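You operate a simulated robot arm through the tools that you are given. There is no shell and no other tool. Be economical: measure what you need, move in short steps, check, and stop when the job is done.

Carry out the task below with a simulated two-armed robot. There is one attempt and no reset: what you move stays moved.

## Task
On the brown mat, fold the grey cloth in half, so that its two long edges meet.

Only the result counts: the job must be done as asked and must still hold three seconds after the hand-in. Knocking over, shifting, dropping, spilling or breaking anything else fails it. Flat cloth is picked up by pressing the open fingertips on it (5 to 10 N) and closing them slowly along it; thin cloth reads only 2 to 8 mm in the jaws.

## Robot
Two 6-joint arms with two-finger parallel grippers on one trunk, on a base that drives. Base frame: it is fixed to the floor where the robot stands at the start and does not move with it; the origin is under the middle of the robot, x ahead of it, y to its left, z up; the surface under the hand at the start is at about z = 807. Lengths are in mm, angles in rad, forces in N, time in s.
The left shoulder is at the start at [-102, 177, 758], the right one opposite. With the tool pointing down near the work surface each hand reaches from about 100 to 700 mm from the robot's upright axis, wherever it stands, measured 20 degrees to its own side. Places, roughly: brown mat [500, -100, 800]. Payload 1.57 kg a hand.
Tool frame (each hand has its own): the origin (TCP) lies between the finger pads and is the grasp point; the fingertips stand 30 mm ahead of it; z points along the fingers, y is the line along which they close. Largest opening 80 mm; finger width 17, thickness 12; the body of the gripper, 40 by 82 mm, starts 80 mm behind the TCP.
Orientation is told as [roll, pitch, yaw] about the base's x, y, z axes, in that order, counted from this pose: with the fingers straight down and closing along the base's y, the tool's x points along the base's -x, its y along +y and its z along -z.

## Interface
- The arms move only by the tool drive_tool. It takes "left_targets", "right_targets" or both (then of equal length, played together; a hand with none holds still); each is a list of rows, each an object (a shift or turn left out is 0, a gripper value left out holds the last) with "linear": the shift along the base's x, y, z in units of 30 mm (1.0 is 30 mm), a list of three; "turn": the turn, a rotation vector about the base's x, y, z in units of 8 degrees (1.0 is 8 degrees), a list of three. In form: [{"linear": [x, y, z], "turn": [ax, ay, az]}, ...]. A call has 1 to 20 rows; each row shifts and turns the commanded pose from where the row before left it. "left_grip" and "right_grip" are, for a hand that has rows, the gripper command, from -1 (shut) to 1 (fully open), values between in proportion, set as the call begins (left out, the last holds). A call with a number of a shift or a turn outside -1 to 1 is refused whole. A row lasts 0.2 s, in which the tool goes at most 50 mm and 0.15 rad; a call with a longer step from one row to the next is refused whole, and so is a gripper value outside its range. A pose out of reach is approached as far as the arm can. The call stops where the force on the tool passes 40 N (or 10 N more than at its start, if that is more) or the arm is blocked; 0.2 s more then pass. The fingers move at their own pace (about 72 mm/s each) and stop on an object; they squeeze with about 23 N. The grip force told is the motor's: it shows also when the fingers shut on nothing. Time passes only in rows, and 0.2 s behind the last, so rows that do not move let the fingers close. It gives the time, the measured TCP pose, the force on the tool (base axes), the opening and the grip force at its end, in the units of the frame above (readings bear some noise), with the torque about the TCP (base axes, N m) and any sound that the robot's microphone picked up.
- Cameras (640 x 400 px; columns grow to the right, rows downward): "scene" is now at [38.8, -3.7, 1464.1]; the picture's right is [-0.06, -1.00, 0.00], its down [-0.82, 0.05, -0.57] and it looks along [0.57, -0.03, -0.82] (base axes); focal length 292 px, centre (320, 200). "left" rides on the left gripper at [72, 7, -122] in its tool frame; the picture's right is [-0.09, 1.00, 0.00], its down [-0.84, -0.08, -0.54] and it looks along [-0.54, -0.05, 0.84] (tool axes); focal length 238 px, centre (320, 200). "right" rides on the right gripper at [72, -7, -122] in its tool frame; the picture's right is [0.09, 1.00, 0.00], its down [-0.84, 0.08, -0.54] and it looks along [-0.54, 0.05, 0.84] (tool axes); focal length 238 px, centre (320, 200). There is no depth. A picture from a camera that has moved, and an enlarged one, comes with that camera's place and axes in the base frame and with its lens. The place of the scene camera against the robot may be out by one fixed shift of up to 12 mm in any direction.
- camera(camera): a new picture of that camera. No time passes.
- move_column(by): slides the trunk up (or, below 0, down) by that many mm; the arms and the scene camera ride with it, the base frame stays. It gives what a move gives, with no picture.
- roll_base(legs): drives the robot by 1 to 6 legs, each [ahead, left, turn to the left] in mm, mm and rad, along the robot's own axes; the way and the turn of a leg run together, so that a leg with both is an arc; at most 1500 mm and 3.142 rad a leg. The arms and the cameras ride along, it lands a little off, and it stops where it bumps. It gives what a move gives.
- aim_head(pan, tilt): turns the head with the scene camera to pan (to the left, within 2.496 rad either way) and tilt (down, from -0.506 to 1.204), counted from straight ahead of the robot. It gives what a move gives.
- zoom(camera, box): a new picture of the part [left, top, right, bottom] of that camera's present view, enlarged. No time passes.
- hand_in(): hands the job in; it is judged then, once.

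Go step by step. Nothing tells you exact positions but the pictures and the camera data: compare them with the known pose of the tool, close in by small moves and look again before you grip or let go. The budget is 120 turns and 108 pictures, counting those below and the enlarged ones. Unless the task says otherwise, let go and move clear before handing in, and close with one line.

The tools are called after "Request:" by a JSON object that holds its "method" and its "body". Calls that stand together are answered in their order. drive_tool: Moves the arms, as the interface text tells. Its arguments: {"type":"object","properties":{"left_targets":{"type":"array"},"left_grip":{"type":"number"},"right_targets":{"type":"array"},"right_grip":{"type":"number"}},"required":[]} The other tools are called the same way: move_column (by) slides the trunk up or down; roll_base (legs) drives the base; aim_head (pan, tilt) turns the head that bears the scene camera; camera (camera) takes a picture; zoom (camera, box) takes an enlarged picture of a part of a camera's view; hand_in () hands the job in.

At the start:

```text
clock: 0.0
left_tcp_pos: [584.7, 57.6, 979.6]
left_ee_rot: [-0.001, 0.0, 0.001]
left_ft_force: [0.5, -0.1, 0.7]
left_wrist_torque: [0.01, 0.0, 0.02]
left_width: 80.0
left_gripper_force: 0.0
right_tcp_pos: [391.7, -234.8, 998.8]
right_ee_rot: [0.0, 0.0, 0.001]
right_ft_force: [0.2, 0.6, -0.1]
right_wrist_torque: [0.01, 0.01, 0.0]
right_width: 80.5
right_gripper_force: 0.1
trunk travel left (down, up): [-200.0, 128.0]
robot x, y, heading: [1.7, 2.7, -0.003]
head pan, tilt: [-0.061, 0.963]
```

scene: 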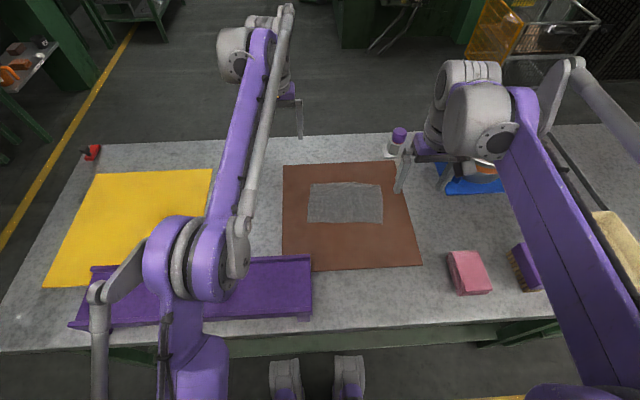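
right: 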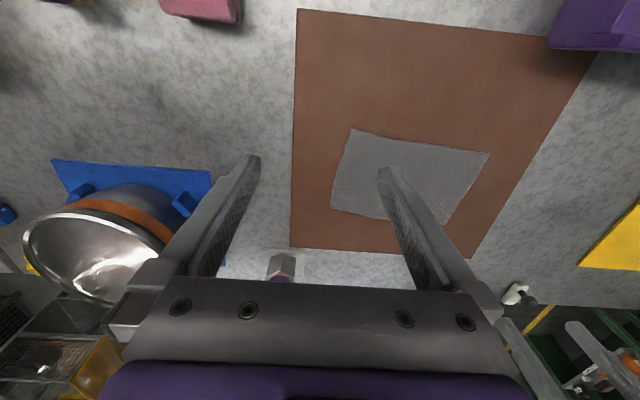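
left: 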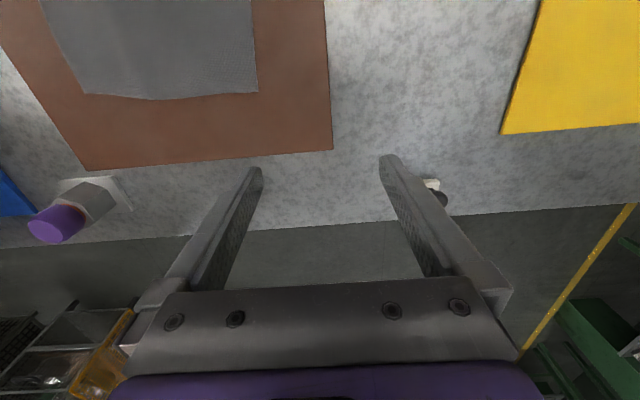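

The grey cloth lies on the brown mat, ahead and slightly right of the robot. I zoom in to measure its corners.

Request:
{"method": "zoom", "body": {"camera": "scene", "box": [270, 150, 430, 250]}}

Request:
{"method": "zoom", "body": {"camera": "right", "box": [280, 80, 520, 230]}}

```text
4.00 times, centred on (350, 200) of scene
camera zoom: at [38.8, -3.7, 1464.1], right [-0.06, -1.0, 0.0], down [-0.82, 0.05, -0.57], along [0.57, -0.03, -0.82], focal length 1167 px, centre (200, 200)
```

zoom: 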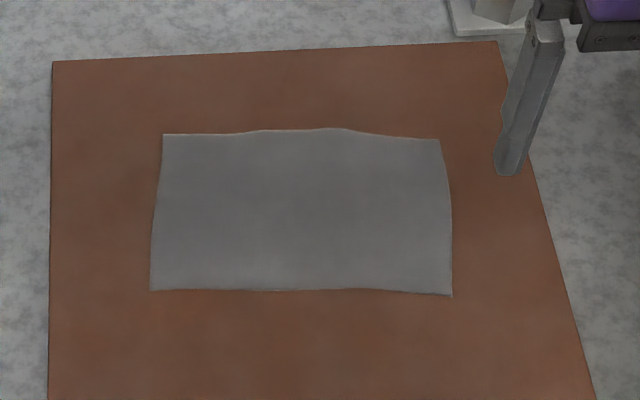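

```text
2.67 times, centred on (400, 155) of right
camera zoom: at [321.2, -241.5, 1122.7], right [-0.09, 1.0, 0.0], down [0.84, 0.08, 0.54], along [0.54, 0.05, -0.84], focal length 636 px, centre (107, 320)
```

zoom: 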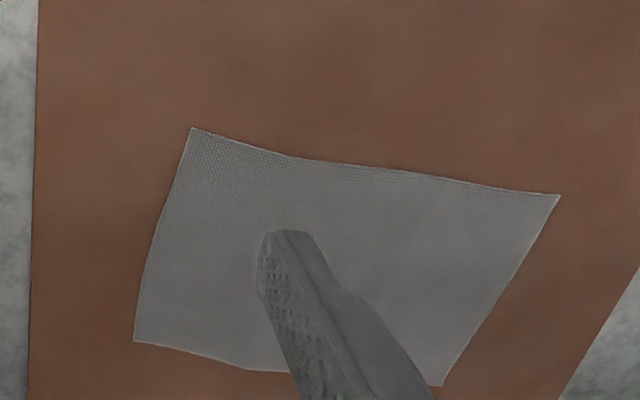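

The cloth is about 199 x 130 mm. Its near long edge runs from about (408,-191) to (425,8) and its far one from (538,-204) to (555,-5), both cameras agreeing. I'll bring both hands above the two near corners, turned so the fingers close across the edge.

Request:
{"method": "drive_tool", "body": {"left_targets": [{"linear": [-0.4125, -0.1822, -0.2211], "turn": [0, 0, -0.9896]}, {"linear": [-0.4125, -0.1822, -0.2211], "turn": [0, 0, -0.9896]}, {"linear": [-0.4125, -0.1822, -0.2211], "turn": [0, 0, -0.9896]}, {"linear": [-0.4125, -0.1822, -0.2211], "turn": [0, 0, -0.9896]}, {"linear": [-0.4125, -0.1822, -0.2211], "turn": [0, 0, -0.9896]}, {"linear": [-0.4125, -0.1822, -0.2211], "turn": [0, 0, -0.9896]}, {"linear": [-0.4125, -0.1822, -0.2211], "turn": [0, 0, -0.9896]}, {"linear": [-0.4125, -0.1822, -0.2211], "turn": [0, 0, -0.9896]}, {"linear": [-0.4125, -0.1822, -0.2211], "turn": [0, 0, -0.9896]}, {"linear": [-0.4125, -0.1822, -0.2211], "turn": [0, 0, -0.9896]}, {"linear": [-0.4125, -0.1822, -0.2211], "turn": [0, 0, -0.9896]}, {"linear": [-0.4125, -0.1822, -0.2211], "turn": [0, 0, -0.9896]}, {}], "right_targets": [{"linear": [0.0822, 0.1603, -0.2744], "turn": [0, 0, 0.8854]}, {"linear": [0.0822, 0.1603, -0.2744], "turn": [0, 0, 0.8854]}, {"linear": [0.0822, 0.1603, -0.2744], "turn": [0, 0, 0.8854]}, {"linear": [0.0822, 0.1603, -0.2744], "turn": [0, 0, 0.8854]}, {"linear": [0.0822, 0.1603, -0.2744], "turn": [0, 0, 0.8854]}, {"linear": [0.0822, 0.1603, -0.2744], "turn": [0, 0, 0.8854]}, {"linear": [0.0822, 0.1603, -0.2744], "turn": [0, 0, 0.8854]}, {"linear": [0.0822, 0.1603, -0.2744], "turn": [0, 0, 0.8854]}, {"linear": [0.0822, 0.1603, -0.2744], "turn": [0, 0, 0.8854]}, {"linear": [0.0822, 0.1603, -0.2744], "turn": [0, 0, 0.8854]}, {"linear": [0.0822, 0.1603, -0.2744], "turn": [0, 0, 0.8854]}, {"linear": [0.0822, 0.1603, -0.2744], "turn": [0, 0, 0.8854]}, {}], "left_grip": -0.25, "right_grip": -0.25}}

Request:
{"method": "camera", "body": {"camera": "scene"}}

Request:
{"method": "camera", "body": {"camera": "right"}}

Request:
{"method": "camera", "body": {"camera": "left"}}

```text
clock: 2.8
left_tcp_pos: [436.5, -8.5, 899.8]
left_ee_rot: [-0.001, 0.0, -1.66]
left_ft_force: [0.2, -0.3, -1.1]
left_wrist_torque: [-0.01, -0.03, 0.01]
left_width: 29.9
left_gripper_force: 0.0
right_tcp_pos: [421.6, -177.0, 900.4]
right_ee_rot: [0.002, 0.0, 1.485]
right_ft_force: [-0.6, -0.5, 0.6]
right_wrist_torque: [0.0, 0.02, 0.0]
right_width: 30.0
right_gripper_force: 0.1
trunk travel left (down, up): [-200.0, 128.0]
robot x, y, heading: [0.8, -0.7, -0.002]
head pan, tilt: [-0.061, 0.963]
```

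```text
102 pictures are left
camera scene: at [38.9, -3.7, 1464.1], right [-0.06, -1.0, 0.0], down [-0.82, 0.05, -0.57], along [0.57, -0.03, -0.82], focal length 292 px, centre (320, 200)
```

scene: 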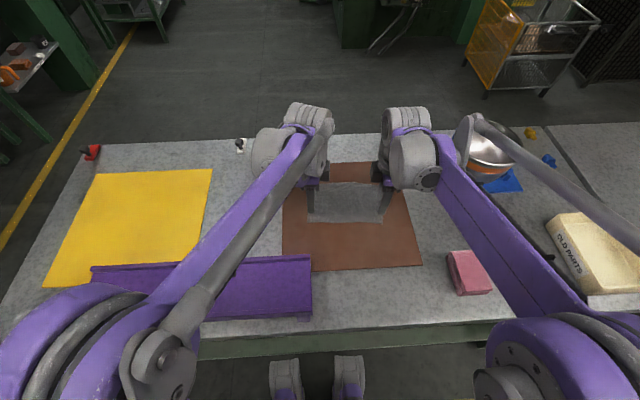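

```text
101 pictures are left
camera right: at [423.8, -249.6, 1024.1], right [-1.0, -0.01, 0.0], down [-0.01, 0.84, 0.54], along [0.0, 0.54, -0.84], focal length 238 px, centre (320, 200)
```

right: 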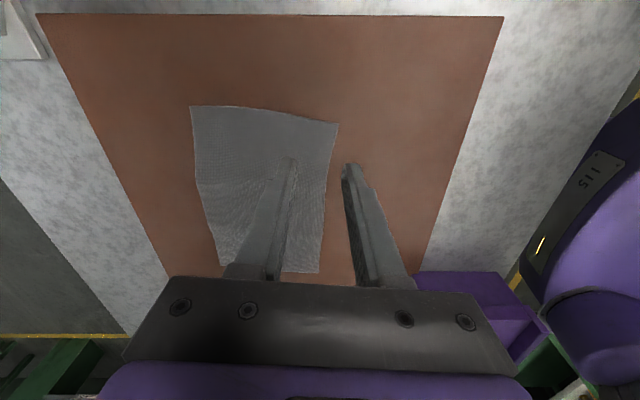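

```text
100 pictures are left
camera left: at [448.9, 61.9, 1022.9], right [0.98, -0.18, 0.0], down [-0.15, -0.83, 0.54], along [-0.1, -0.53, -0.84], focal length 238 px, centre (320, 200)
```

left: 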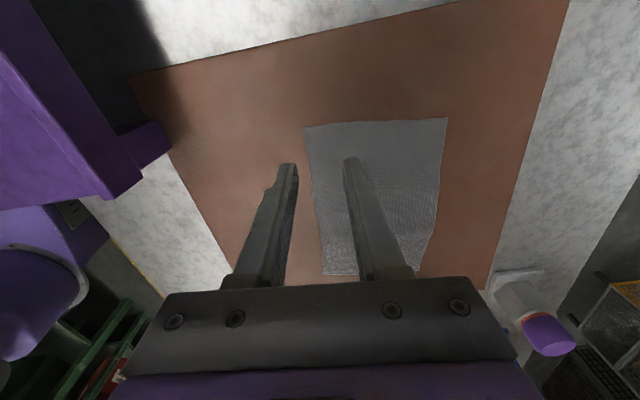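

Both hands straddle the near edge as planned. I lower them to just above the cloth and check.

Request:
{"method": "drive_tool", "body": {"left_targets": [{"linear": [0, 0, -0.6]}, {"linear": [0, 0, -0.6]}, {"linear": [0, 0, -0.5]}, {}], "right_targets": [{"linear": [0, 0, -0.6]}, {"linear": [0, 0, -0.6]}, {"linear": [0, 0, -0.5]}, {}]}}

Request:
{"method": "zoom", "body": {"camera": "right", "box": [160, 80, 480, 280]}}

Request:
{"method": "zoom", "body": {"camera": "left", "box": [160, 80, 480, 280]}}

Request:
{"method": "zoom", "body": {"camera": "scene", "box": [270, 150, 430, 250]}}

```text
clock: 3.8
left_tcp_pos: [436.5, -8.8, 850.5]
left_ee_rot: [-0.001, -0.001, -1.657]
left_ft_force: [0.0, 0.8, 0.2]
left_wrist_torque: [0.04, 0.01, 0.01]
left_width: 30.1
left_gripper_force: 0.0
right_tcp_pos: [421.2, -177.3, 849.1]
right_ee_rot: [0.001, 0.0, 1.482]
right_ft_force: [0.0, -0.5, 0.1]
right_wrist_torque: [-0.01, 0.03, 0.02]
right_width: 30.1
right_gripper_force: 0.2
trunk travel left (down, up): [-200.0, 128.0]
robot x, y, heading: [2.8, -0.4, -0.005]
head pan, tilt: [-0.061, 0.963]
```

```text
2.00 times, centred on (320, 180) of right
camera zoom: at [422.8, -249.3, 973.0], right [-1.0, 0.0, 0.0], down [0.0, 0.84, 0.54], along [0.0, 0.54, -0.84], focal length 477 px, centre (320, 240)
```

zoom: 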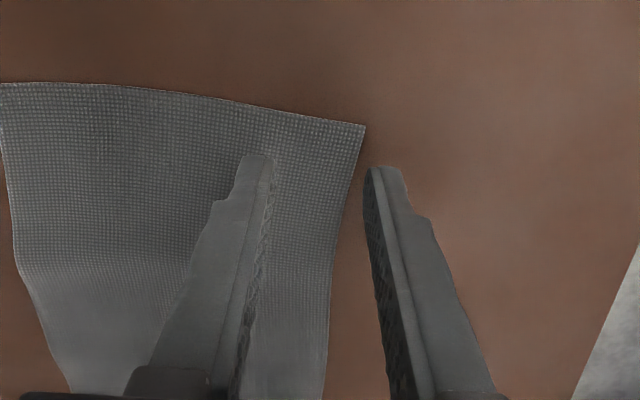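

```text
2.00 times, centred on (320, 180) of left
camera zoom: at [449.1, 62.0, 972.0], right [0.98, -0.18, 0.0], down [-0.15, -0.83, 0.54], along [-0.1, -0.53, -0.84], focal length 477 px, centre (320, 240)
```

zoom: 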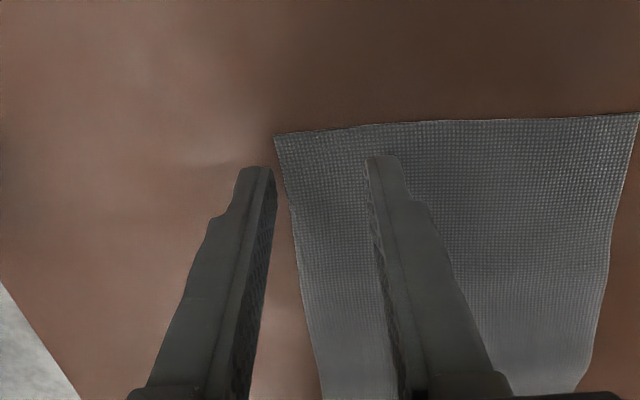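

```text
4.00 times, centred on (350, 200) of scene
camera zoom: at [38.6, -3.7, 1464.1], right [-0.06, -1.0, 0.0], down [-0.82, 0.05, -0.57], along [0.57, -0.03, -0.82], focal length 1167 px, centre (200, 200)
```

zoom: 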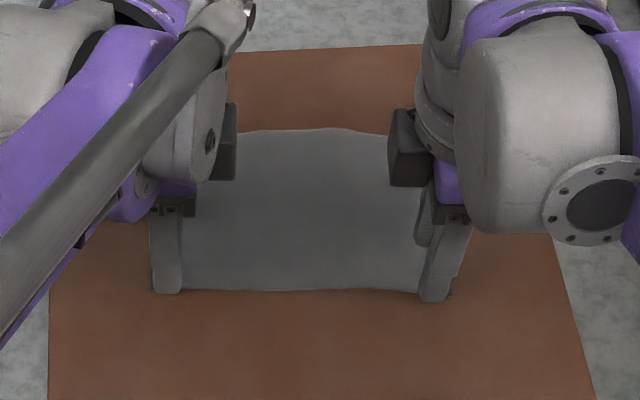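

The near fingers still stand just off the cloth edge. I shift both hands about 9 mm inward, narrow the opening a little and lower towards contact.

Request:
{"method": "drive_tool", "body": {"left_targets": [{"linear": [0.3, -0.03, 0]}, {"linear": [0, 0, -0.2]}, {"linear": [0, 0, -0.15]}, {}], "right_targets": [{"linear": [0.3, -0.03, 0]}, {"linear": [0, 0, -0.2]}, {"linear": [0, 0, -0.15]}, {}], "left_grip": -0.4, "right_grip": -0.4}}

Request:
{"method": "zoom", "body": {"camera": "right", "box": [160, 80, 480, 280]}}

Request:
{"method": "zoom", "body": {"camera": "left", "box": [160, 80, 480, 280]}}

```text
clock: 4.8
left_tcp_pos: [445.1, -10.2, 838.7]
left_ee_rot: [0.001, 0.001, -1.659]
left_ft_force: [-0.5, 0.6, -0.9]
left_wrist_torque: [0.02, -0.02, -0.01]
left_width: 23.9
left_gripper_force: 0.1
right_tcp_pos: [430.3, -177.7, 838.8]
right_ee_rot: [0.0, 0.0, 1.483]
right_ft_force: [-0.8, -0.3, -0.3]
right_wrist_torque: [-0.03, 0.0, 0.01]
right_width: 24.2
right_gripper_force: 0.1
trunk travel left (down, up): [-200.0, 128.0]
robot x, y, heading: [3.9, -1.1, -0.001]
head pan, tilt: [-0.061, 0.963]
```

```text
2.00 times, centred on (320, 180) of right
camera zoom: at [432.0, -250.2, 962.8], right [-1.0, 0.0, 0.0], down [0.0, 0.84, 0.54], along [0.0, 0.54, -0.84], focal length 477 px, centre (320, 240)
```

zoom: 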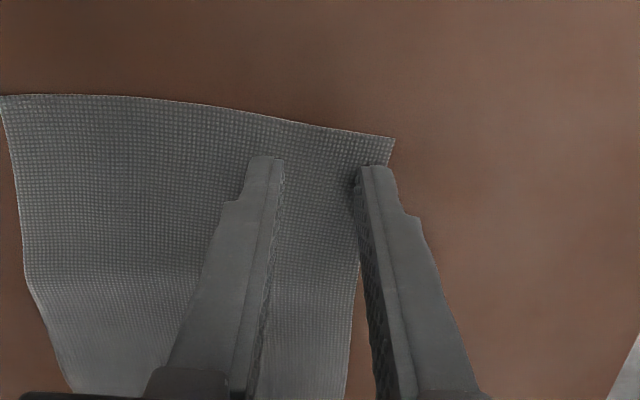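

```text
2.00 times, centred on (320, 180) of left
camera zoom: at [457.8, 61.0, 961.0], right [0.98, -0.18, 0.0], down [-0.15, -0.83, 0.54], along [-0.1, -0.53, -0.84], focal length 477 px, centre (320, 240)
```

zoom: 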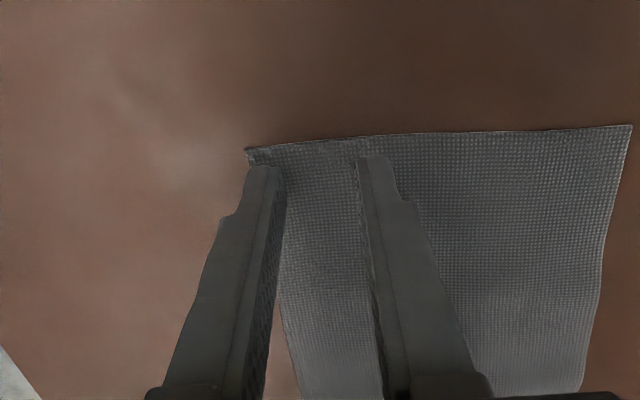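

The fingers now stand over the cloth just inside its edge. I press down in 1 mm steps.

Request:
{"method": "drive_tool", "body": {"left_targets": [{"linear": [0, 0, -0.05]}, {"linear": [0, 0, -0.05]}, {"linear": [0, 0, -0.05]}, {}], "right_targets": [{"linear": [0, 0, -0.05]}, {"linear": [0, 0, -0.05]}, {"linear": [0, 0, -0.05]}, {}]}}

```text
clock: 5.6
left_tcp_pos: [444.3, -8.6, 839.1]
left_ee_rot: [0.005, -0.001, -1.659]
left_ft_force: [2.5, -0.2, 19.6]
left_wrist_torque: [0.01, 0.19, 0.02]
left_width: 22.5
left_gripper_force: 0.0
right_tcp_pos: [430.1, -178.0, 838.2]
right_ee_rot: [-0.004, 0.0, 1.483]
right_ft_force: [0.7, 0.8, 24.7]
right_wrist_torque: [0.04, 0.32, -0.03]
right_width: 24.1
right_gripper_force: 0.5
trunk travel left (down, up): [-200.0, 128.0]
robot x, y, heading: [-0.1, 1.1, -0.002]
head pan, tilt: [-0.061, 0.963]
stopped in row 3 (right hand): the force on the tool passed its limit at 44 N (the readings are from after the stop); the commanded pose is now the measured one
```

Contact is at about TCP z = 838.5, pressing too hard. I ease up slightly.

Request:
{"method": "drive_tool", "body": {"left_targets": [{"linear": [0, 0, 0.015]}, {}], "right_targets": [{"linear": [0, 0, 0.02]}, {}]}}

```text
clock: 6.2
left_tcp_pos: [443.9, -8.8, 838.1]
left_ee_rot: [0.004, 0.0, -1.657]
left_ft_force: [0.9, -0.4, 22.7]
left_wrist_torque: [0.05, 0.17, 0.0]
left_width: 22.7
left_gripper_force: 0.0
right_tcp_pos: [430.2, -178.1, 837.9]
right_ee_rot: [-0.003, 0.002, 1.481]
right_ft_force: [2.1, -0.4, 29.5]
right_wrist_torque: [0.01, 0.33, 0.0]
right_width: 24.2
right_gripper_force: 0.2
trunk travel left (down, up): [-200.0, 128.0]
robot x, y, heading: [3.0, 0.0, -0.005]
head pan, tilt: [-0.061, 0.963]
```

Request:
{"method": "drive_tool", "body": {"left_targets": [{"linear": [0, 0, 0.03]}, {}], "right_targets": [{"linear": [0, 0, 0.04]}, {}]}}

```text
clock: 6.8
left_tcp_pos: [446.1, -9.8, 839.7]
left_ee_rot: [0.002, 0.0, -1.658]
left_ft_force: [-1.1, 0.9, 13.0]
left_wrist_torque: [0.03, 0.13, 0.0]
left_width: 23.0
left_gripper_force: 0.1
right_tcp_pos: [428.9, -177.7, 838.0]
right_ee_rot: [-0.001, 0.0, 1.483]
right_ft_force: [-0.3, -0.4, 11.8]
right_wrist_torque: [0.02, 0.17, -0.06]
right_width: 24.1
right_gripper_force: 0.1
trunk travel left (down, up): [-200.0, 128.0]
robot x, y, heading: [1.8, -0.4, 0.006]
head pan, tilt: [-0.061, 0.963]
```

Force scales at about 10 N per mm. I ease to around 8 N and begin closing slowly.

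Request:
{"method": "drive_tool", "body": {"left_targets": [{"linear": [0, 0, 0.015]}, {}], "right_targets": [{"linear": [0, 0, 0.013]}, {}], "left_grip": -0.5, "right_grip": -0.5}}

Request:
{"method": "drive_tool", "body": {"left_targets": [{}], "right_targets": [{}], "left_grip": -0.6, "right_grip": -0.6}}

Request:
{"method": "zoom", "body": {"camera": "right", "box": [160, 80, 480, 280]}}

Request:
{"method": "zoom", "body": {"camera": "left", "box": [160, 80, 480, 280]}}

```text
clock: 7.4
left_tcp_pos: [446.0, -10.5, 837.3]
left_ee_rot: [0.001, 0.0, -1.658]
left_ft_force: [-1.5, 1.2, 5.7]
left_wrist_torque: [0.03, 0.1, -0.01]
left_width: 19.6
left_gripper_force: 0.2
right_tcp_pos: [430.7, -177.1, 838.3]
right_ee_rot: [-0.001, 0.0, 1.484]
right_ft_force: [0.3, 0.4, 3.1]
right_wrist_torque: [-0.01, 0.01, 0.01]
right_width: 19.7
right_gripper_force: 0.0
trunk travel left (down, up): [-200.0, 128.0]
robot x, y, heading: [2.8, -1.4, -0.001]
head pan, tilt: [-0.061, 0.963]
```

```text
clock: 7.8
left_tcp_pos: [446.3, -9.7, 837.9]
left_ee_rot: [0.001, 0.0, -1.658]
left_ft_force: [-0.9, 1.5, 4.5]
left_wrist_torque: [0.05, 0.02, -0.03]
left_width: 15.2
left_gripper_force: 0.1
right_tcp_pos: [430.9, -178.5, 839.2]
right_ee_rot: [-0.002, -0.001, 1.483]
right_ft_force: [-1.1, -0.1, 2.1]
right_wrist_torque: [0.0, 0.03, -0.03]
right_width: 16.0
right_gripper_force: 0.2
trunk travel left (down, up): [-200.0, 128.0]
robot x, y, heading: [3.8, 0.4, -0.0]
head pan, tilt: [-0.061, 0.963]
```

```text
2.00 times, centred on (320, 180) of right
camera zoom: at [432.7, -250.3, 962.4], right [-1.0, 0.0, 0.0], down [0.0, 0.84, 0.54], along [0.0, 0.54, -0.84], focal length 477 px, centre (320, 240)
```

zoom: 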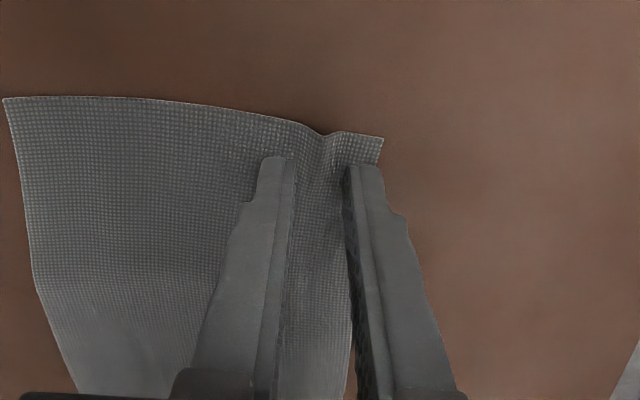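

```text
2.00 times, centred on (320, 180) of left
camera zoom: at [458.3, 60.7, 960.3], right [0.98, -0.18, 0.0], down [-0.15, -0.83, 0.54], along [-0.1, -0.53, -0.84], focal length 477 px, centre (320, 240)
```

zoom: 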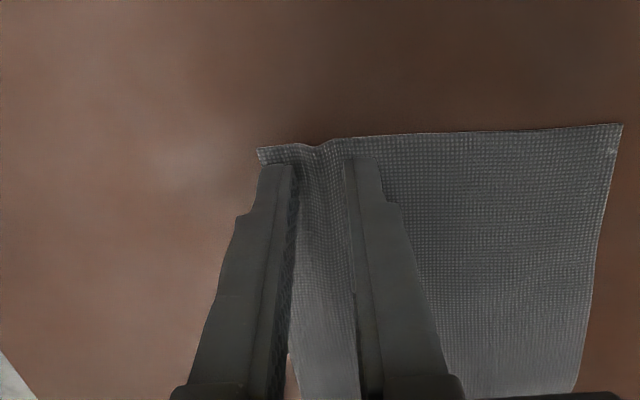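

A ridge is gathering between the fingers of both hands. I press a touch more and keep closing.

Request:
{"method": "drive_tool", "body": {"left_targets": [{"linear": [0, 0, -0.008]}], "right_targets": [{"linear": [0, 0, -0.015]}], "left_grip": -0.7, "right_grip": -0.7}}

Request:
{"method": "drive_tool", "body": {"left_targets": [{}], "right_targets": [{}], "left_grip": -0.8, "right_grip": -0.8}}

Request:
{"method": "drive_tool", "body": {"left_targets": [{}], "right_targets": [{}], "left_grip": -0.9, "right_grip": -0.9}}

Request:
{"method": "drive_tool", "body": {"left_targets": [{}, {}], "right_targets": [{}, {}], "left_grip": -1, "right_grip": -1}}

Request:
{"method": "zoom", "body": {"camera": "right", "box": [160, 80, 480, 280]}}

Request:
{"method": "zoom", "body": {"camera": "left", "box": [160, 80, 480, 280]}}

```text
clock: 8.2
left_tcp_pos: [446.5, -9.8, 838.9]
left_ee_rot: [0.002, 0.001, -1.659]
left_ft_force: [0.1, 0.3, 6.8]
left_wrist_torque: [0.03, 0.03, 0.0]
left_width: 12.4
left_gripper_force: 0.3
right_tcp_pos: [430.8, -178.0, 839.1]
right_ee_rot: [-0.001, -0.001, 1.483]
right_ft_force: [-1.1, 0.3, 3.5]
right_wrist_torque: [0.05, 0.05, -0.03]
right_width: 12.1
right_gripper_force: 0.0
trunk travel left (down, up): [-200.0, 128.0]
robot x, y, heading: [-3.4, -1.7, -0.003]
head pan, tilt: [-0.061, 0.963]
```

```text
clock: 8.6
left_tcp_pos: [445.6, -10.4, 838.5]
left_ee_rot: [0.003, 0.0, -1.659]
left_ft_force: [0.7, -0.9, 7.5]
left_wrist_torque: [-0.01, -0.01, 0.03]
left_width: 5.1
left_gripper_force: 0.0
right_tcp_pos: [430.4, -177.9, 838.3]
right_ee_rot: [-0.001, 0.0, 1.485]
right_ft_force: [0.5, 0.0, 2.2]
right_wrist_torque: [0.01, 0.02, -0.02]
right_width: 7.7
right_gripper_force: 0.0
trunk travel left (down, up): [-200.0, 128.0]
robot x, y, heading: [3.1, 1.1, 0.001]
head pan, tilt: [-0.061, 0.963]
```

```text
clock: 9.0
left_tcp_pos: [445.4, -10.5, 838.6]
left_ee_rot: [0.0, -0.001, -1.657]
left_ft_force: [1.1, -0.9, 8.4]
left_wrist_torque: [-0.02, 0.01, 0.0]
left_width: 4.5
left_gripper_force: 0.6
right_tcp_pos: [430.4, -178.2, 837.7]
right_ee_rot: [-0.003, 0.0, 1.483]
right_ft_force: [-0.7, 1.3, 2.9]
right_wrist_torque: [0.04, 0.04, 0.0]
right_width: 4.4
right_gripper_force: 7.3
trunk travel left (down, up): [-200.0, 128.0]
robot x, y, heading: [0.8, 1.1, 0.003]
head pan, tilt: [-0.061, 0.963]
```

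```text
clock: 9.6
left_tcp_pos: [446.2, -10.2, 837.6]
left_ee_rot: [0.003, 0.0, -1.659]
left_ft_force: [0.0, -1.4, 8.5]
left_wrist_torque: [0.0, 0.04, -0.01]
left_width: 2.4
left_gripper_force: 22.9
right_tcp_pos: [430.4, -177.7, 838.6]
right_ee_rot: [-0.002, -0.001, 1.484]
right_ft_force: [-0.2, 0.8, 3.7]
right_wrist_torque: [0.03, 0.03, 0.03]
right_width: 2.2
right_gripper_force: 23.0
trunk travel left (down, up): [-200.0, 128.0]
robot x, y, heading: [2.1, 2.6, -0.006]
head pan, tilt: [-0.061, 0.963]
```

```text
2.00 times, centred on (320, 180) of right
camera zoom: at [432.6, -250.4, 962.3], right [-1.0, 0.0, 0.0], down [0.0, 0.84, 0.54], along [0.0, 0.54, -0.84], focal length 477 px, centre (320, 240)
```

zoom: 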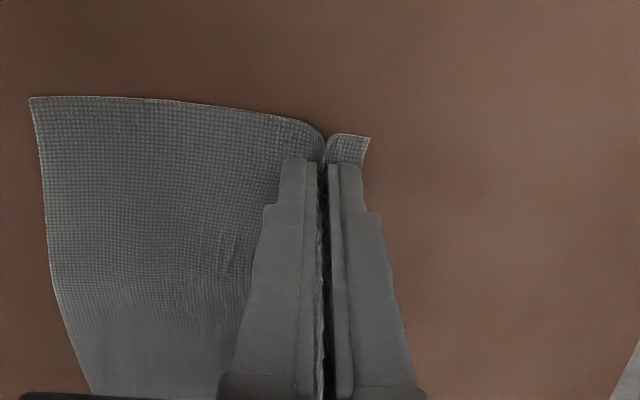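

```text
2.00 times, centred on (320, 180) of left
camera zoom: at [457.9, 60.6, 960.2], right [0.98, -0.18, 0.0], down [-0.15, -0.83, 0.54], along [-0.1, -0.53, -0.84], focal length 477 px, centre (320, 240)
```

zoom: 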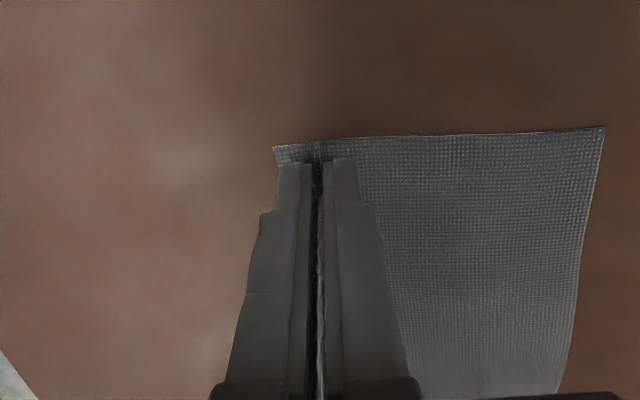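

Both hands hold the near edge (2.2–2.4 mm in the jaws), with roughly a 12 mm tail outside. I lift along an arc towards the middle and look.

Request:
{"method": "drive_tool", "body": {"left_targets": [{"linear": [0.05, -0.004, 0.3]}, {"linear": [0.1, -0.009, 0.3]}, {"linear": [0.2, -0.017, 0.25]}, {"linear": [0.25, -0.022, 0.2]}, {"linear": [0.3, -0.026, 0.15]}, {"linear": [0.33, -0.029, 0.1]}, {}, {}], "right_targets": [{"linear": [0.05, -0.004, 0.3]}, {"linear": [0.1, -0.009, 0.3]}, {"linear": [0.2, -0.017, 0.25]}, {"linear": [0.25, -0.022, 0.2]}, {"linear": [0.3, -0.026, 0.15]}, {"linear": [0.33, -0.029, 0.1]}, {}, {}]}}

Request:
{"method": "zoom", "body": {"camera": "scene", "box": [270, 150, 430, 250]}}

Request:
{"method": "camera", "body": {"camera": "right"}}

Request:
{"method": "camera", "body": {"camera": "left"}}

```text
clock: 11.4
left_tcp_pos: [482.9, -13.1, 878.1]
left_ee_rot: [0.002, 0.001, -1.657]
left_ft_force: [0.1, -0.1, -0.7]
left_wrist_torque: [-0.02, -0.01, 0.0]
left_width: 1.6
left_gripper_force: 23.1
right_tcp_pos: [469.4, -181.3, 877.8]
right_ee_rot: [-0.001, 0.001, 1.481]
right_ft_force: [0.0, 1.4, 0.3]
right_wrist_torque: [0.05, 0.02, -0.03]
right_width: 2.1
right_gripper_force: 23.3
trunk travel left (down, up): [-200.0, 128.0]
robot x, y, heading: [-0.1, -2.6, 0.0]
head pan, tilt: [-0.061, 0.963]
```

```text
4.00 times, centred on (350, 200) of scene
camera zoom: at [39.2, -3.8, 1464.1], right [-0.06, -1.0, 0.0], down [-0.82, 0.05, -0.57], along [0.57, -0.03, -0.82], focal length 1167 px, centre (200, 200)
```

zoom: 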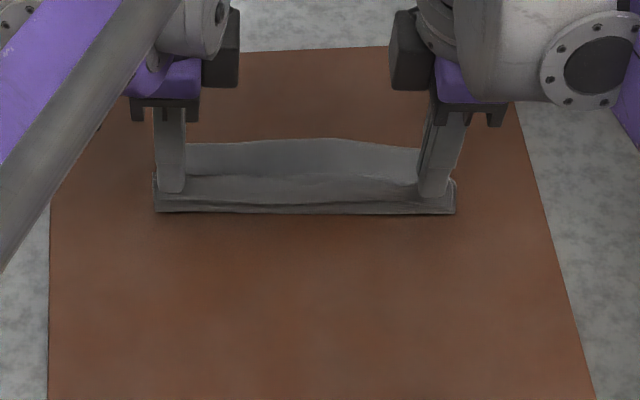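

```text
89 pictures are left
camera right: at [470.6, -253.7, 1001.1], right [-1.0, 0.0, 0.0], down [0.0, 0.84, 0.54], along [0.0, 0.54, -0.84], focal length 238 px, centre (320, 200)
```

right: 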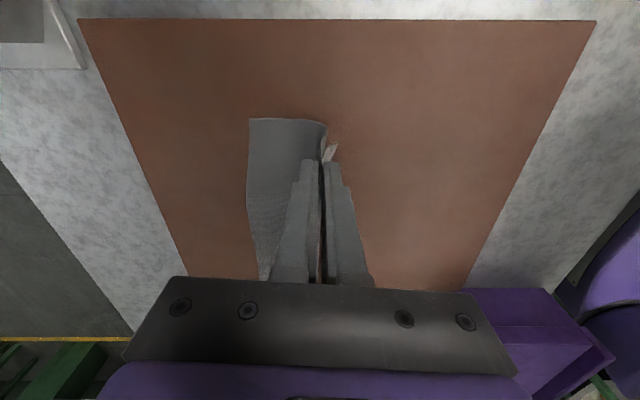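

```text
88 pictures are left
camera left: at [495.6, 57.4, 998.4], right [0.98, -0.18, 0.0], down [-0.15, -0.83, 0.54], along [-0.1, -0.53, -0.84], focal length 238 px, centre (320, 200)
```

left: 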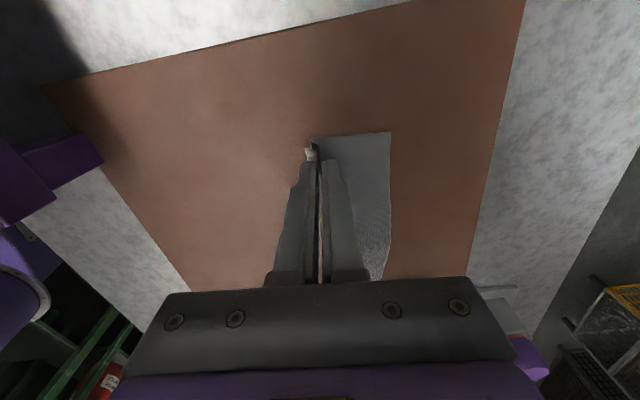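

The edge hangs cleanly from both grippers; the far edge has slid about 13 mm nearer, to (526,-206)–(541,-9). I take a closer look before laying it over.

Request:
{"method": "zoom", "body": {"camera": "scene", "box": [300, 175, 396, 235]}}

Request:
{"method": "zoom", "body": {"camera": "right", "box": [240, 100, 400, 200]}}

Request:
{"method": "zoom", "body": {"camera": "left", "box": [260, 110, 420, 210]}}

```text
6.67 times, centred on (348, 205) of scene
camera zoom: at [39.2, -3.8, 1464.1], right [-0.06, -1.0, 0.0], down [-0.82, 0.05, -0.57], along [0.57, -0.03, -0.82], focal length 1946 px, centre (133, 167)
```

zoom: 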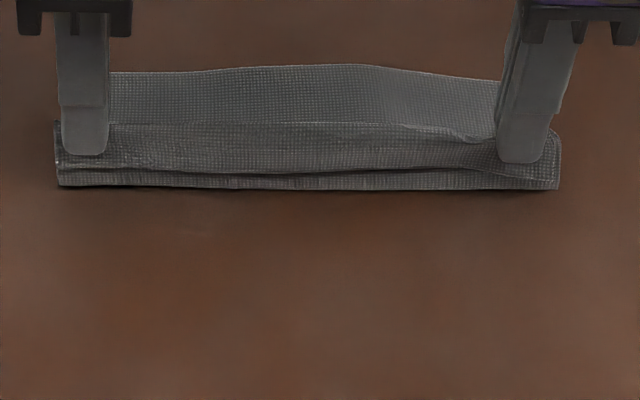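

```text
4.00 times, centred on (320, 150) of right
camera zoom: at [470.6, -253.7, 1001.1], right [-1.0, 0.0, 0.0], down [0.0, 0.84, 0.54], along [0.0, 0.54, -0.84], focal length 953 px, centre (320, 400)
```

zoom: 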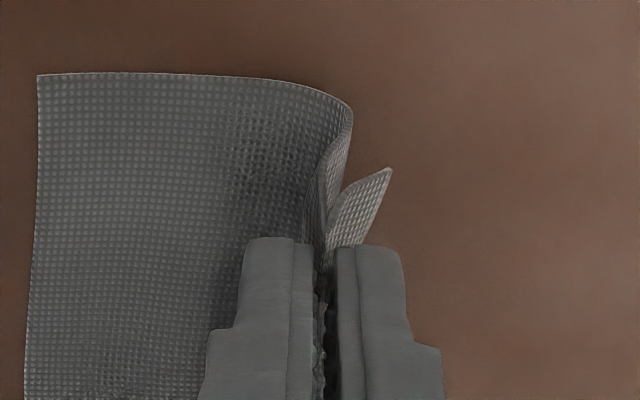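

```text
4.00 times, centred on (340, 160) of left
camera zoom: at [495.6, 57.4, 998.4], right [0.98, -0.18, 0.0], down [-0.15, -0.83, 0.54], along [-0.1, -0.53, -0.84], focal length 953 px, centre (240, 360)
```

zoom: 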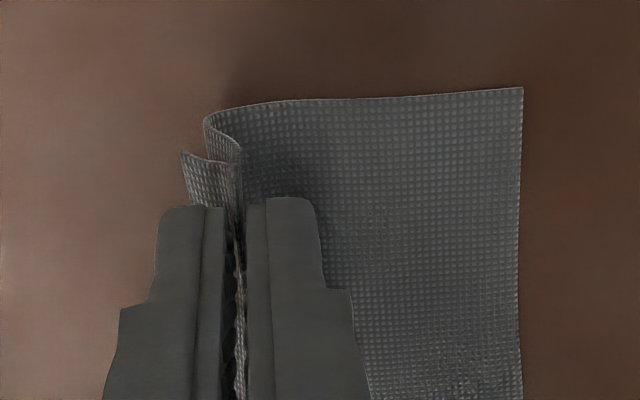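

The pinched hem sits on the near side of the ridge, so as I carry it over I'll lean the hands outward (fingers pointing back). That lets the hem open outward when released.

Request:
{"method": "drive_tool", "body": {"left_targets": [{"linear": [0.196, -0.017, -0.096], "turn": [0.058, 0.672, 0]}, {"linear": [0.196, -0.017, -0.096], "turn": [0.058, 0.672, 0]}, {"linear": [0.196, -0.017, -0.096], "turn": [0.058, 0.672, 0]}, {"linear": [0.196, -0.017, -0.096], "turn": [0.058, 0.672, 0]}, {"linear": [0.196, -0.017, -0.096], "turn": [0.058, 0.672, 0]}, {"linear": [0.196, -0.017, -0.096], "turn": [0.058, 0.672, 0]}, {"linear": [0.196, -0.017, -0.096], "turn": [0.058, 0.672, 0]}, {"linear": [0.196, -0.017, -0.096], "turn": [0.058, 0.672, 0]}, {}], "right_targets": [{"linear": [0.196, -0.017, -0.096], "turn": [0.058, 0.672, 0]}, {"linear": [0.196, -0.017, -0.096], "turn": [0.058, 0.672, 0]}, {"linear": [0.196, -0.017, -0.096], "turn": [0.058, 0.672, 0]}, {"linear": [0.196, -0.017, -0.096], "turn": [0.058, 0.672, 0]}, {"linear": [0.196, -0.017, -0.096], "turn": [0.058, 0.672, 0]}, {"linear": [0.196, -0.017, -0.096], "turn": [0.058, 0.672, 0]}, {"linear": [0.196, -0.017, -0.096], "turn": [0.058, 0.672, 0]}, {"linear": [0.196, -0.017, -0.096], "turn": [0.058, 0.672, 0]}, {}]}}

Request:
{"method": "zoom", "body": {"camera": "scene", "box": [286, 160, 414, 240]}}

Request:
{"method": "camera", "body": {"camera": "right"}}

Request:
{"method": "camera", "body": {"camera": "left"}}

```text
clock: 13.4
left_tcp_pos: [513.7, -15.5, 854.3]
left_ee_rot: [-0.63, -0.007, -1.654]
left_ft_force: [0.5, 0.3, -0.3]
left_wrist_torque: [-0.02, -0.03, 0.01]
left_width: 2.1
left_gripper_force: 23.2
left hand out of reach, approached as far as the arm can: row 7, 8
right_tcp_pos: [513.3, -182.9, 855.8]
right_ee_rot: [0.622, -0.001, 1.483]
right_ft_force: [-0.3, -0.4, 0.8]
right_wrist_torque: [-0.01, -0.01, -0.01]
right_width: 1.8
right_gripper_force: 22.7
right hand out of reach, approached as far as the arm can: row 8
trunk travel left (down, up): [-200.0, 128.0]
robot x, y, heading: [1.6, 0.9, 0.005]
head pan, tilt: [-0.061, 0.963]
```

```text
5.00 times, centred on (350, 200) of scene
camera zoom: at [39.1, -3.8, 1464.1], right [-0.06, -1.0, 0.0], down [-0.82, 0.05, -0.57], along [0.57, -0.03, -0.82], focal length 1459 px, centre (170, 200)
```

zoom: 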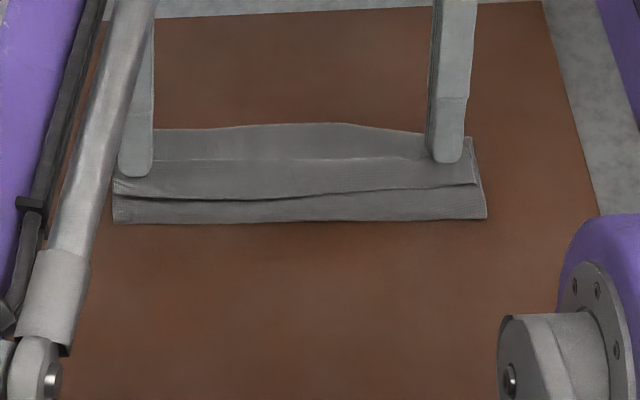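

```text
83 pictures are left
camera right: at [584.0, -261.1, 952.2], right [-0.81, -0.02, 0.58], down [0.33, 0.81, 0.49], along [-0.48, 0.59, -0.65], focal length 238 px, centre (320, 200)
```

right: 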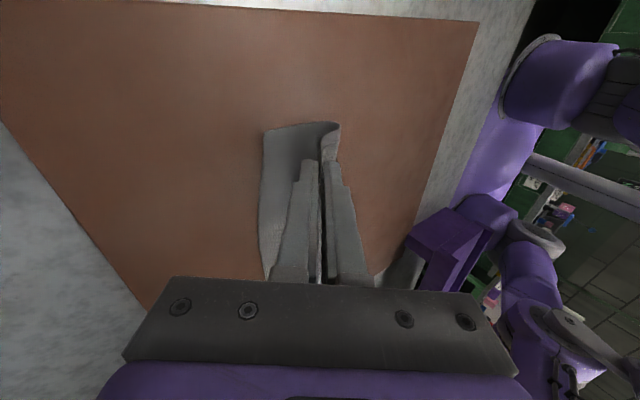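

```text
82 pictures are left
camera left: at [596.7, 49.9, 948.7], right [0.79, -0.16, -0.59], down [0.19, -0.85, 0.49], along [-0.58, -0.5, -0.65], focal length 238 px, centre (320, 200)
```

left: 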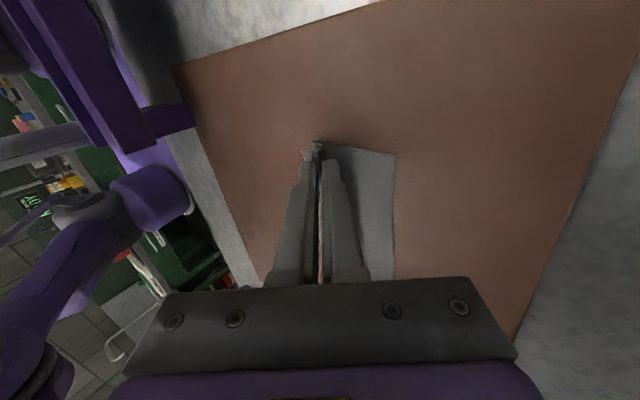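

Both hands are at the limit of reach; the right is where I want it, but the left is about 15 mm short. I ease the left hand's lean so it can get there.

Request:
{"method": "drive_tool", "body": {"left_targets": [{"linear": [0, 0, 0.05], "turn": [-0.083, -0.96, 0]}, {"linear": [0, 0, 0.05], "turn": [-0.083, -0.96, 0]}, {}, {}]}}

Request:
{"method": "zoom", "body": {"camera": "scene", "box": [286, 160, 414, 240]}}

Request:
{"method": "zoom", "body": {"camera": "right", "box": [240, 100, 400, 200]}}

Request:
{"method": "zoom", "body": {"camera": "left", "box": [260, 110, 420, 210]}}

```text
clock: 14.4
left_tcp_pos: [514.3, -14.9, 858.8]
left_ee_rot: [-0.359, -0.007, -1.656]
left_ft_force: [-0.5, 0.6, -0.4]
left_wrist_torque: [0.0, 0.05, -0.05]
left_width: 2.1
left_gripper_force: 22.9
right_tcp_pos: [511.7, -183.7, 855.2]
right_ee_rot: [0.622, -0.001, 1.483]
right_ft_force: [-1.6, 0.3, 0.4]
right_wrist_torque: [-0.01, -0.03, 0.0]
right_width: 2.0
right_gripper_force: 23.2
trunk travel left (down, up): [-200.0, 128.0]
robot x, y, heading: [-0.9, -0.9, 0.002]
head pan, tilt: [-0.061, 0.963]
```

```text
5.00 times, centred on (350, 200) of scene
camera zoom: at [38.8, -3.7, 1464.1], right [-0.06, -1.0, 0.0], down [-0.82, 0.05, -0.57], along [0.57, -0.03, -0.82], focal length 1459 px, centre (170, 200)
```

zoom: 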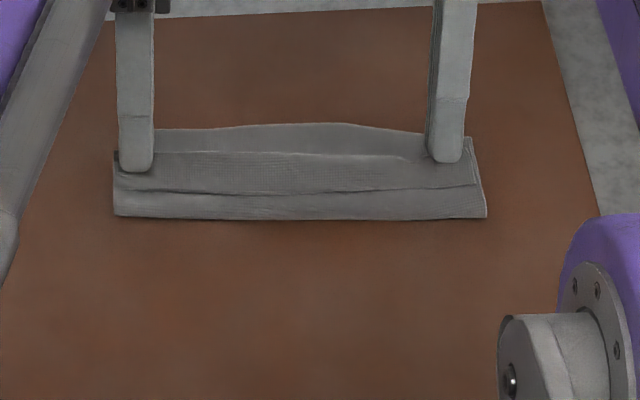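

```text
4.00 times, centred on (320, 150) of right
camera zoom: at [583.7, -261.1, 952.4], right [-0.81, -0.02, 0.58], down [0.33, 0.81, 0.49], along [-0.48, 0.59, -0.65], focal length 953 px, centre (320, 400)
```

zoom: 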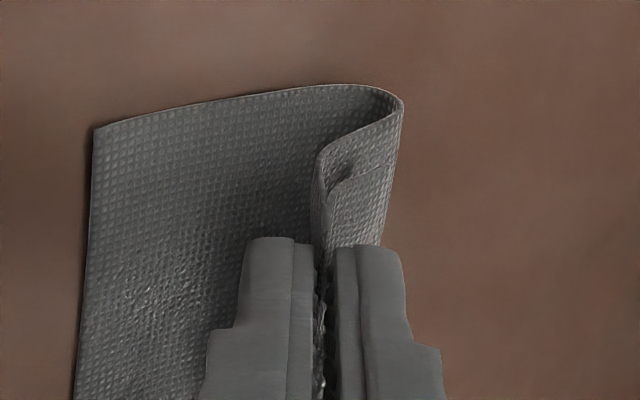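

```text
4.00 times, centred on (340, 160) of left
camera zoom: at [568.8, 52.1, 969.1], right [0.92, -0.17, -0.35], down [0.05, -0.84, 0.54], along [-0.39, -0.51, -0.77], focal length 953 px, centre (240, 360)
```

zoom: 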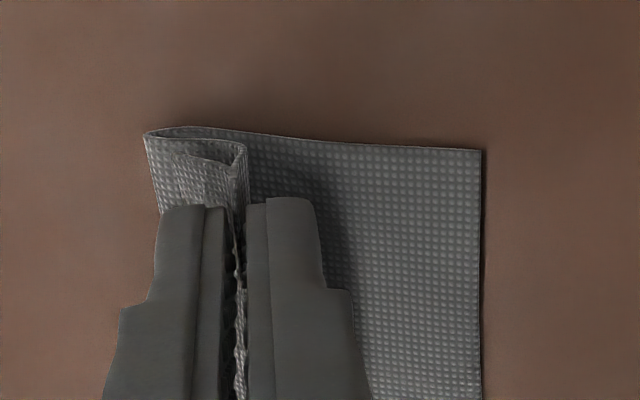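

The hem lies back on the flap, as expected. I move the left a bit further over and open both hands gently to see how the cloth relaxes.

Request:
{"method": "drive_tool", "body": {"left_targets": [{"linear": [0.13, -0.01, 0]}, {"linear": [0.13, -0.01, 0]}, {}], "right_targets": [{}, {}, {}]}}

Request:
{"method": "drive_tool", "body": {"left_targets": [{}, {}, {}], "right_targets": [{}, {}, {}], "left_grip": -0.6, "right_grip": -0.6}}

Request:
{"method": "zoom", "body": {"camera": "scene", "box": [286, 160, 414, 240]}}

Request:
{"method": "zoom", "body": {"camera": "right", "box": [240, 100, 400, 200]}}

Request:
{"method": "zoom", "body": {"camera": "left", "box": [260, 110, 420, 210]}}

```text
clock: 15.2
left_tcp_pos: [522.1, -15.5, 858.2]
left_ee_rot: [-0.36, -0.004, -1.656]
left_ft_force: [-0.8, 0.2, 0.3]
left_wrist_torque: [0.01, -0.01, -0.01]
left_width: 1.9
left_gripper_force: 23.1
right_tcp_pos: [512.1, -182.5, 855.8]
right_ee_rot: [0.623, -0.001, 1.482]
right_ft_force: [-0.4, -0.5, -0.4]
right_wrist_torque: [-0.02, -0.03, 0.0]
right_width: 2.1
right_gripper_force: 23.5
trunk travel left (down, up): [-200.0, 128.0]
robot x, y, heading: [-0.3, 0.2, 0.002]
head pan, tilt: [-0.061, 0.963]
```

```text
clock: 16.0
left_tcp_pos: [520.2, -16.1, 857.3]
left_ee_rot: [-0.36, -0.007, -1.656]
left_ft_force: [-1.6, 0.2, 0.2]
left_wrist_torque: [0.03, 0.03, 0.02]
left_width: 16.1
left_gripper_force: 0.2
right_tcp_pos: [512.3, -181.5, 854.7]
right_ee_rot: [0.623, 0.0, 1.48]
right_ft_force: [-0.3, 0.4, 0.0]
right_wrist_torque: [-0.02, 0.01, -0.06]
right_width: 16.0
right_gripper_force: 0.1
trunk travel left (down, up): [-200.0, 128.0]
robot x, y, heading: [1.7, 0.3, -0.004]
head pan, tilt: [-0.061, 0.963]
```

```text
5.00 times, centred on (350, 200) of scene
camera zoom: at [39.0, -3.7, 1464.1], right [-0.06, -1.0, 0.0], down [-0.82, 0.05, -0.57], along [0.57, -0.03, -0.82], focal length 1459 px, centre (170, 200)
```

zoom: 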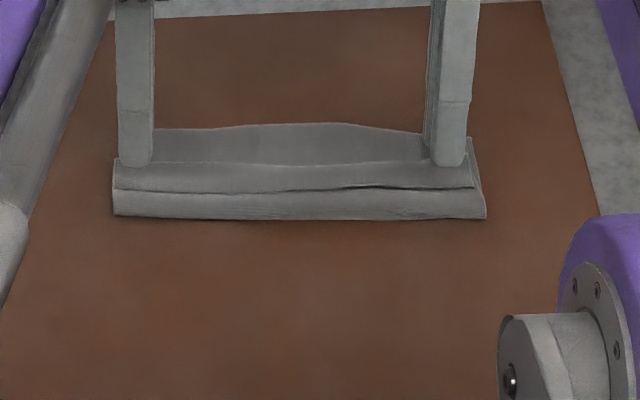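

```text
4.00 times, centred on (320, 150) of right
camera zoom: at [583.8, -261.1, 952.4], right [-0.81, -0.02, 0.58], down [0.33, 0.81, 0.49], along [-0.48, 0.59, -0.65], focal length 953 px, centre (320, 400)
```

zoom: 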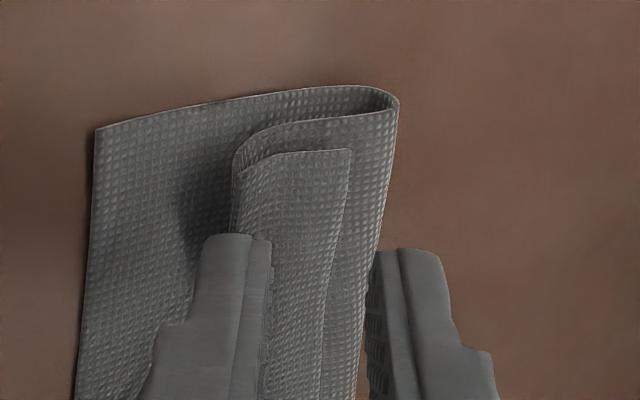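

```text
4.00 times, centred on (340, 160) of left
camera zoom: at [577.0, 51.6, 969.1], right [0.92, -0.17, -0.35], down [0.05, -0.84, 0.54], along [-0.39, -0.51, -0.77], focal length 953 px, centre (240, 360)
```

zoom: 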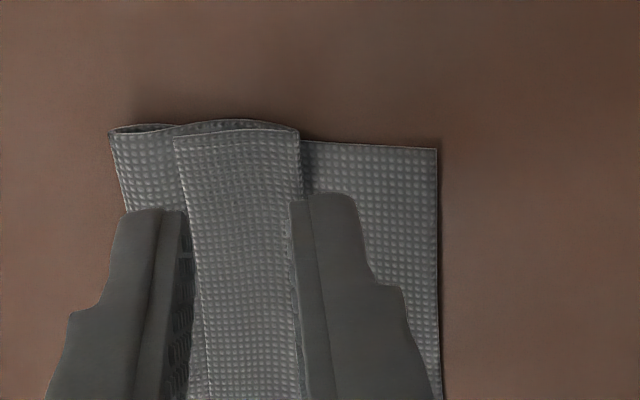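

The hem stays folded back on the flap. I'll let go and clear the hands. Then I'll re-pinch the flap from above just inside the hem and lift it, so the hem hangs and falls open outward.

Request:
{"method": "drive_tool", "body": {"left_targets": [{}, {}, {"linear": [0.1, 0, 0.3]}, {"linear": [0.1, 0, 0.3]}, {"linear": [0.0, 0, 0.4]}, {"linear": [0, 0, 0.5]}, {"linear": [0, 0, 0.5]}], "right_targets": [{}, {}, {"linear": [0.0, 0, 0.3]}, {"linear": [0.0, 0, 0.3]}, {"linear": [0, 0, 0.4]}, {"linear": [0, 0, 0.5]}, {"linear": [0, 0, 0.5]}], "left_grip": -0.1, "right_grip": -0.1}}

Request:
{"method": "zoom", "body": {"camera": "scene", "box": [286, 160, 414, 240]}}

Request:
{"method": "zoom", "body": {"camera": "right", "box": [160, 80, 480, 280]}}

Request:
{"method": "zoom", "body": {"camera": "left", "box": [160, 80, 480, 280]}}

```text
clock: 17.6
left_tcp_pos: [528.2, -15.5, 917.9]
left_ee_rot: [-0.36, -0.006, -1.657]
left_ft_force: [0.3, 0.1, 0.0]
left_wrist_torque: [-0.04, 0.02, -0.03]
left_width: 35.9
left_gripper_force: 0.2
right_tcp_pos: [512.7, -182.1, 916.2]
right_ee_rot: [0.625, 0.0, 1.482]
right_ft_force: [0.4, -0.6, -0.4]
right_wrist_torque: [0.0, -0.02, 0.04]
right_width: 35.9
right_gripper_force: 0.1
trunk travel left (down, up): [-200.0, 128.0]
robot x, y, heading: [-1.9, 0.1, -0.001]
head pan, tilt: [-0.061, 0.963]
```

```text
5.00 times, centred on (350, 200) of scene
camera zoom: at [38.8, -3.7, 1464.1], right [-0.06, -1.0, 0.0], down [-0.82, 0.05, -0.57], along [0.57, -0.03, -0.82], focal length 1459 px, centre (170, 200)
```

zoom: 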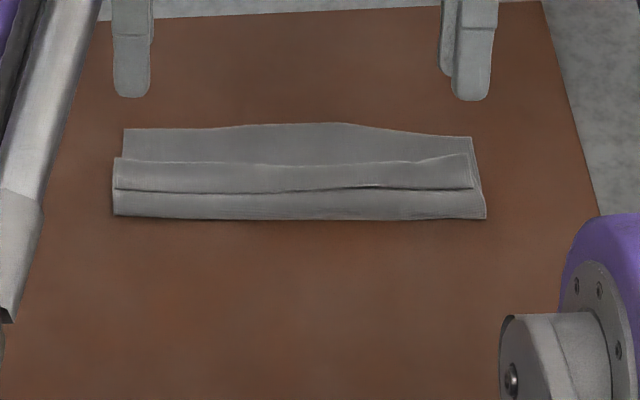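

```text
2.00 times, centred on (320, 180) of right
camera zoom: at [583.8, -261.5, 1012.9], right [-0.81, -0.02, 0.58], down [0.33, 0.81, 0.49], along [-0.48, 0.59, -0.65], focal length 477 px, centre (320, 240)
```

zoom: 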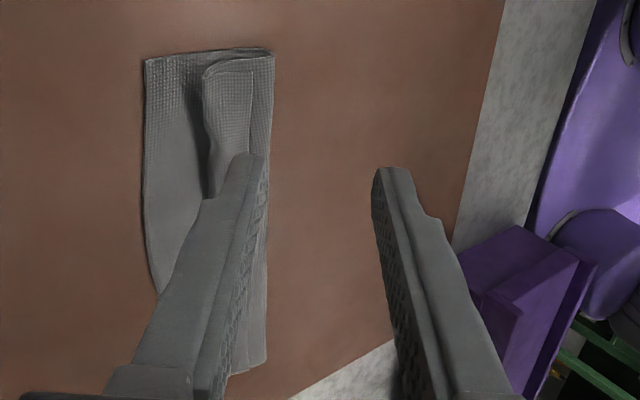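

```text
2.00 times, centred on (320, 180) of left
camera zoom: at [582.9, 51.5, 1029.3], right [0.92, -0.17, -0.35], down [0.05, -0.84, 0.54], along [-0.39, -0.51, -0.77], focal length 477 px, centre (320, 240)
```

zoom: 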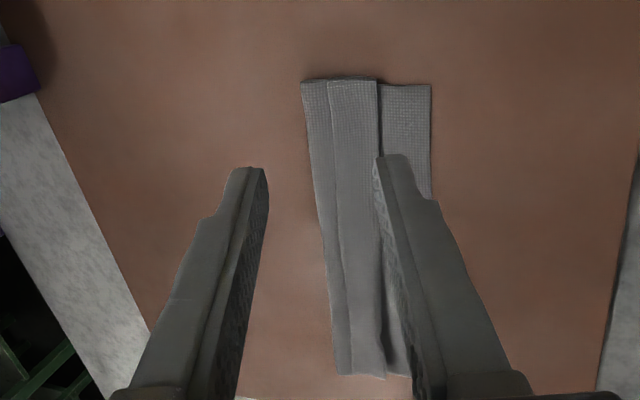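

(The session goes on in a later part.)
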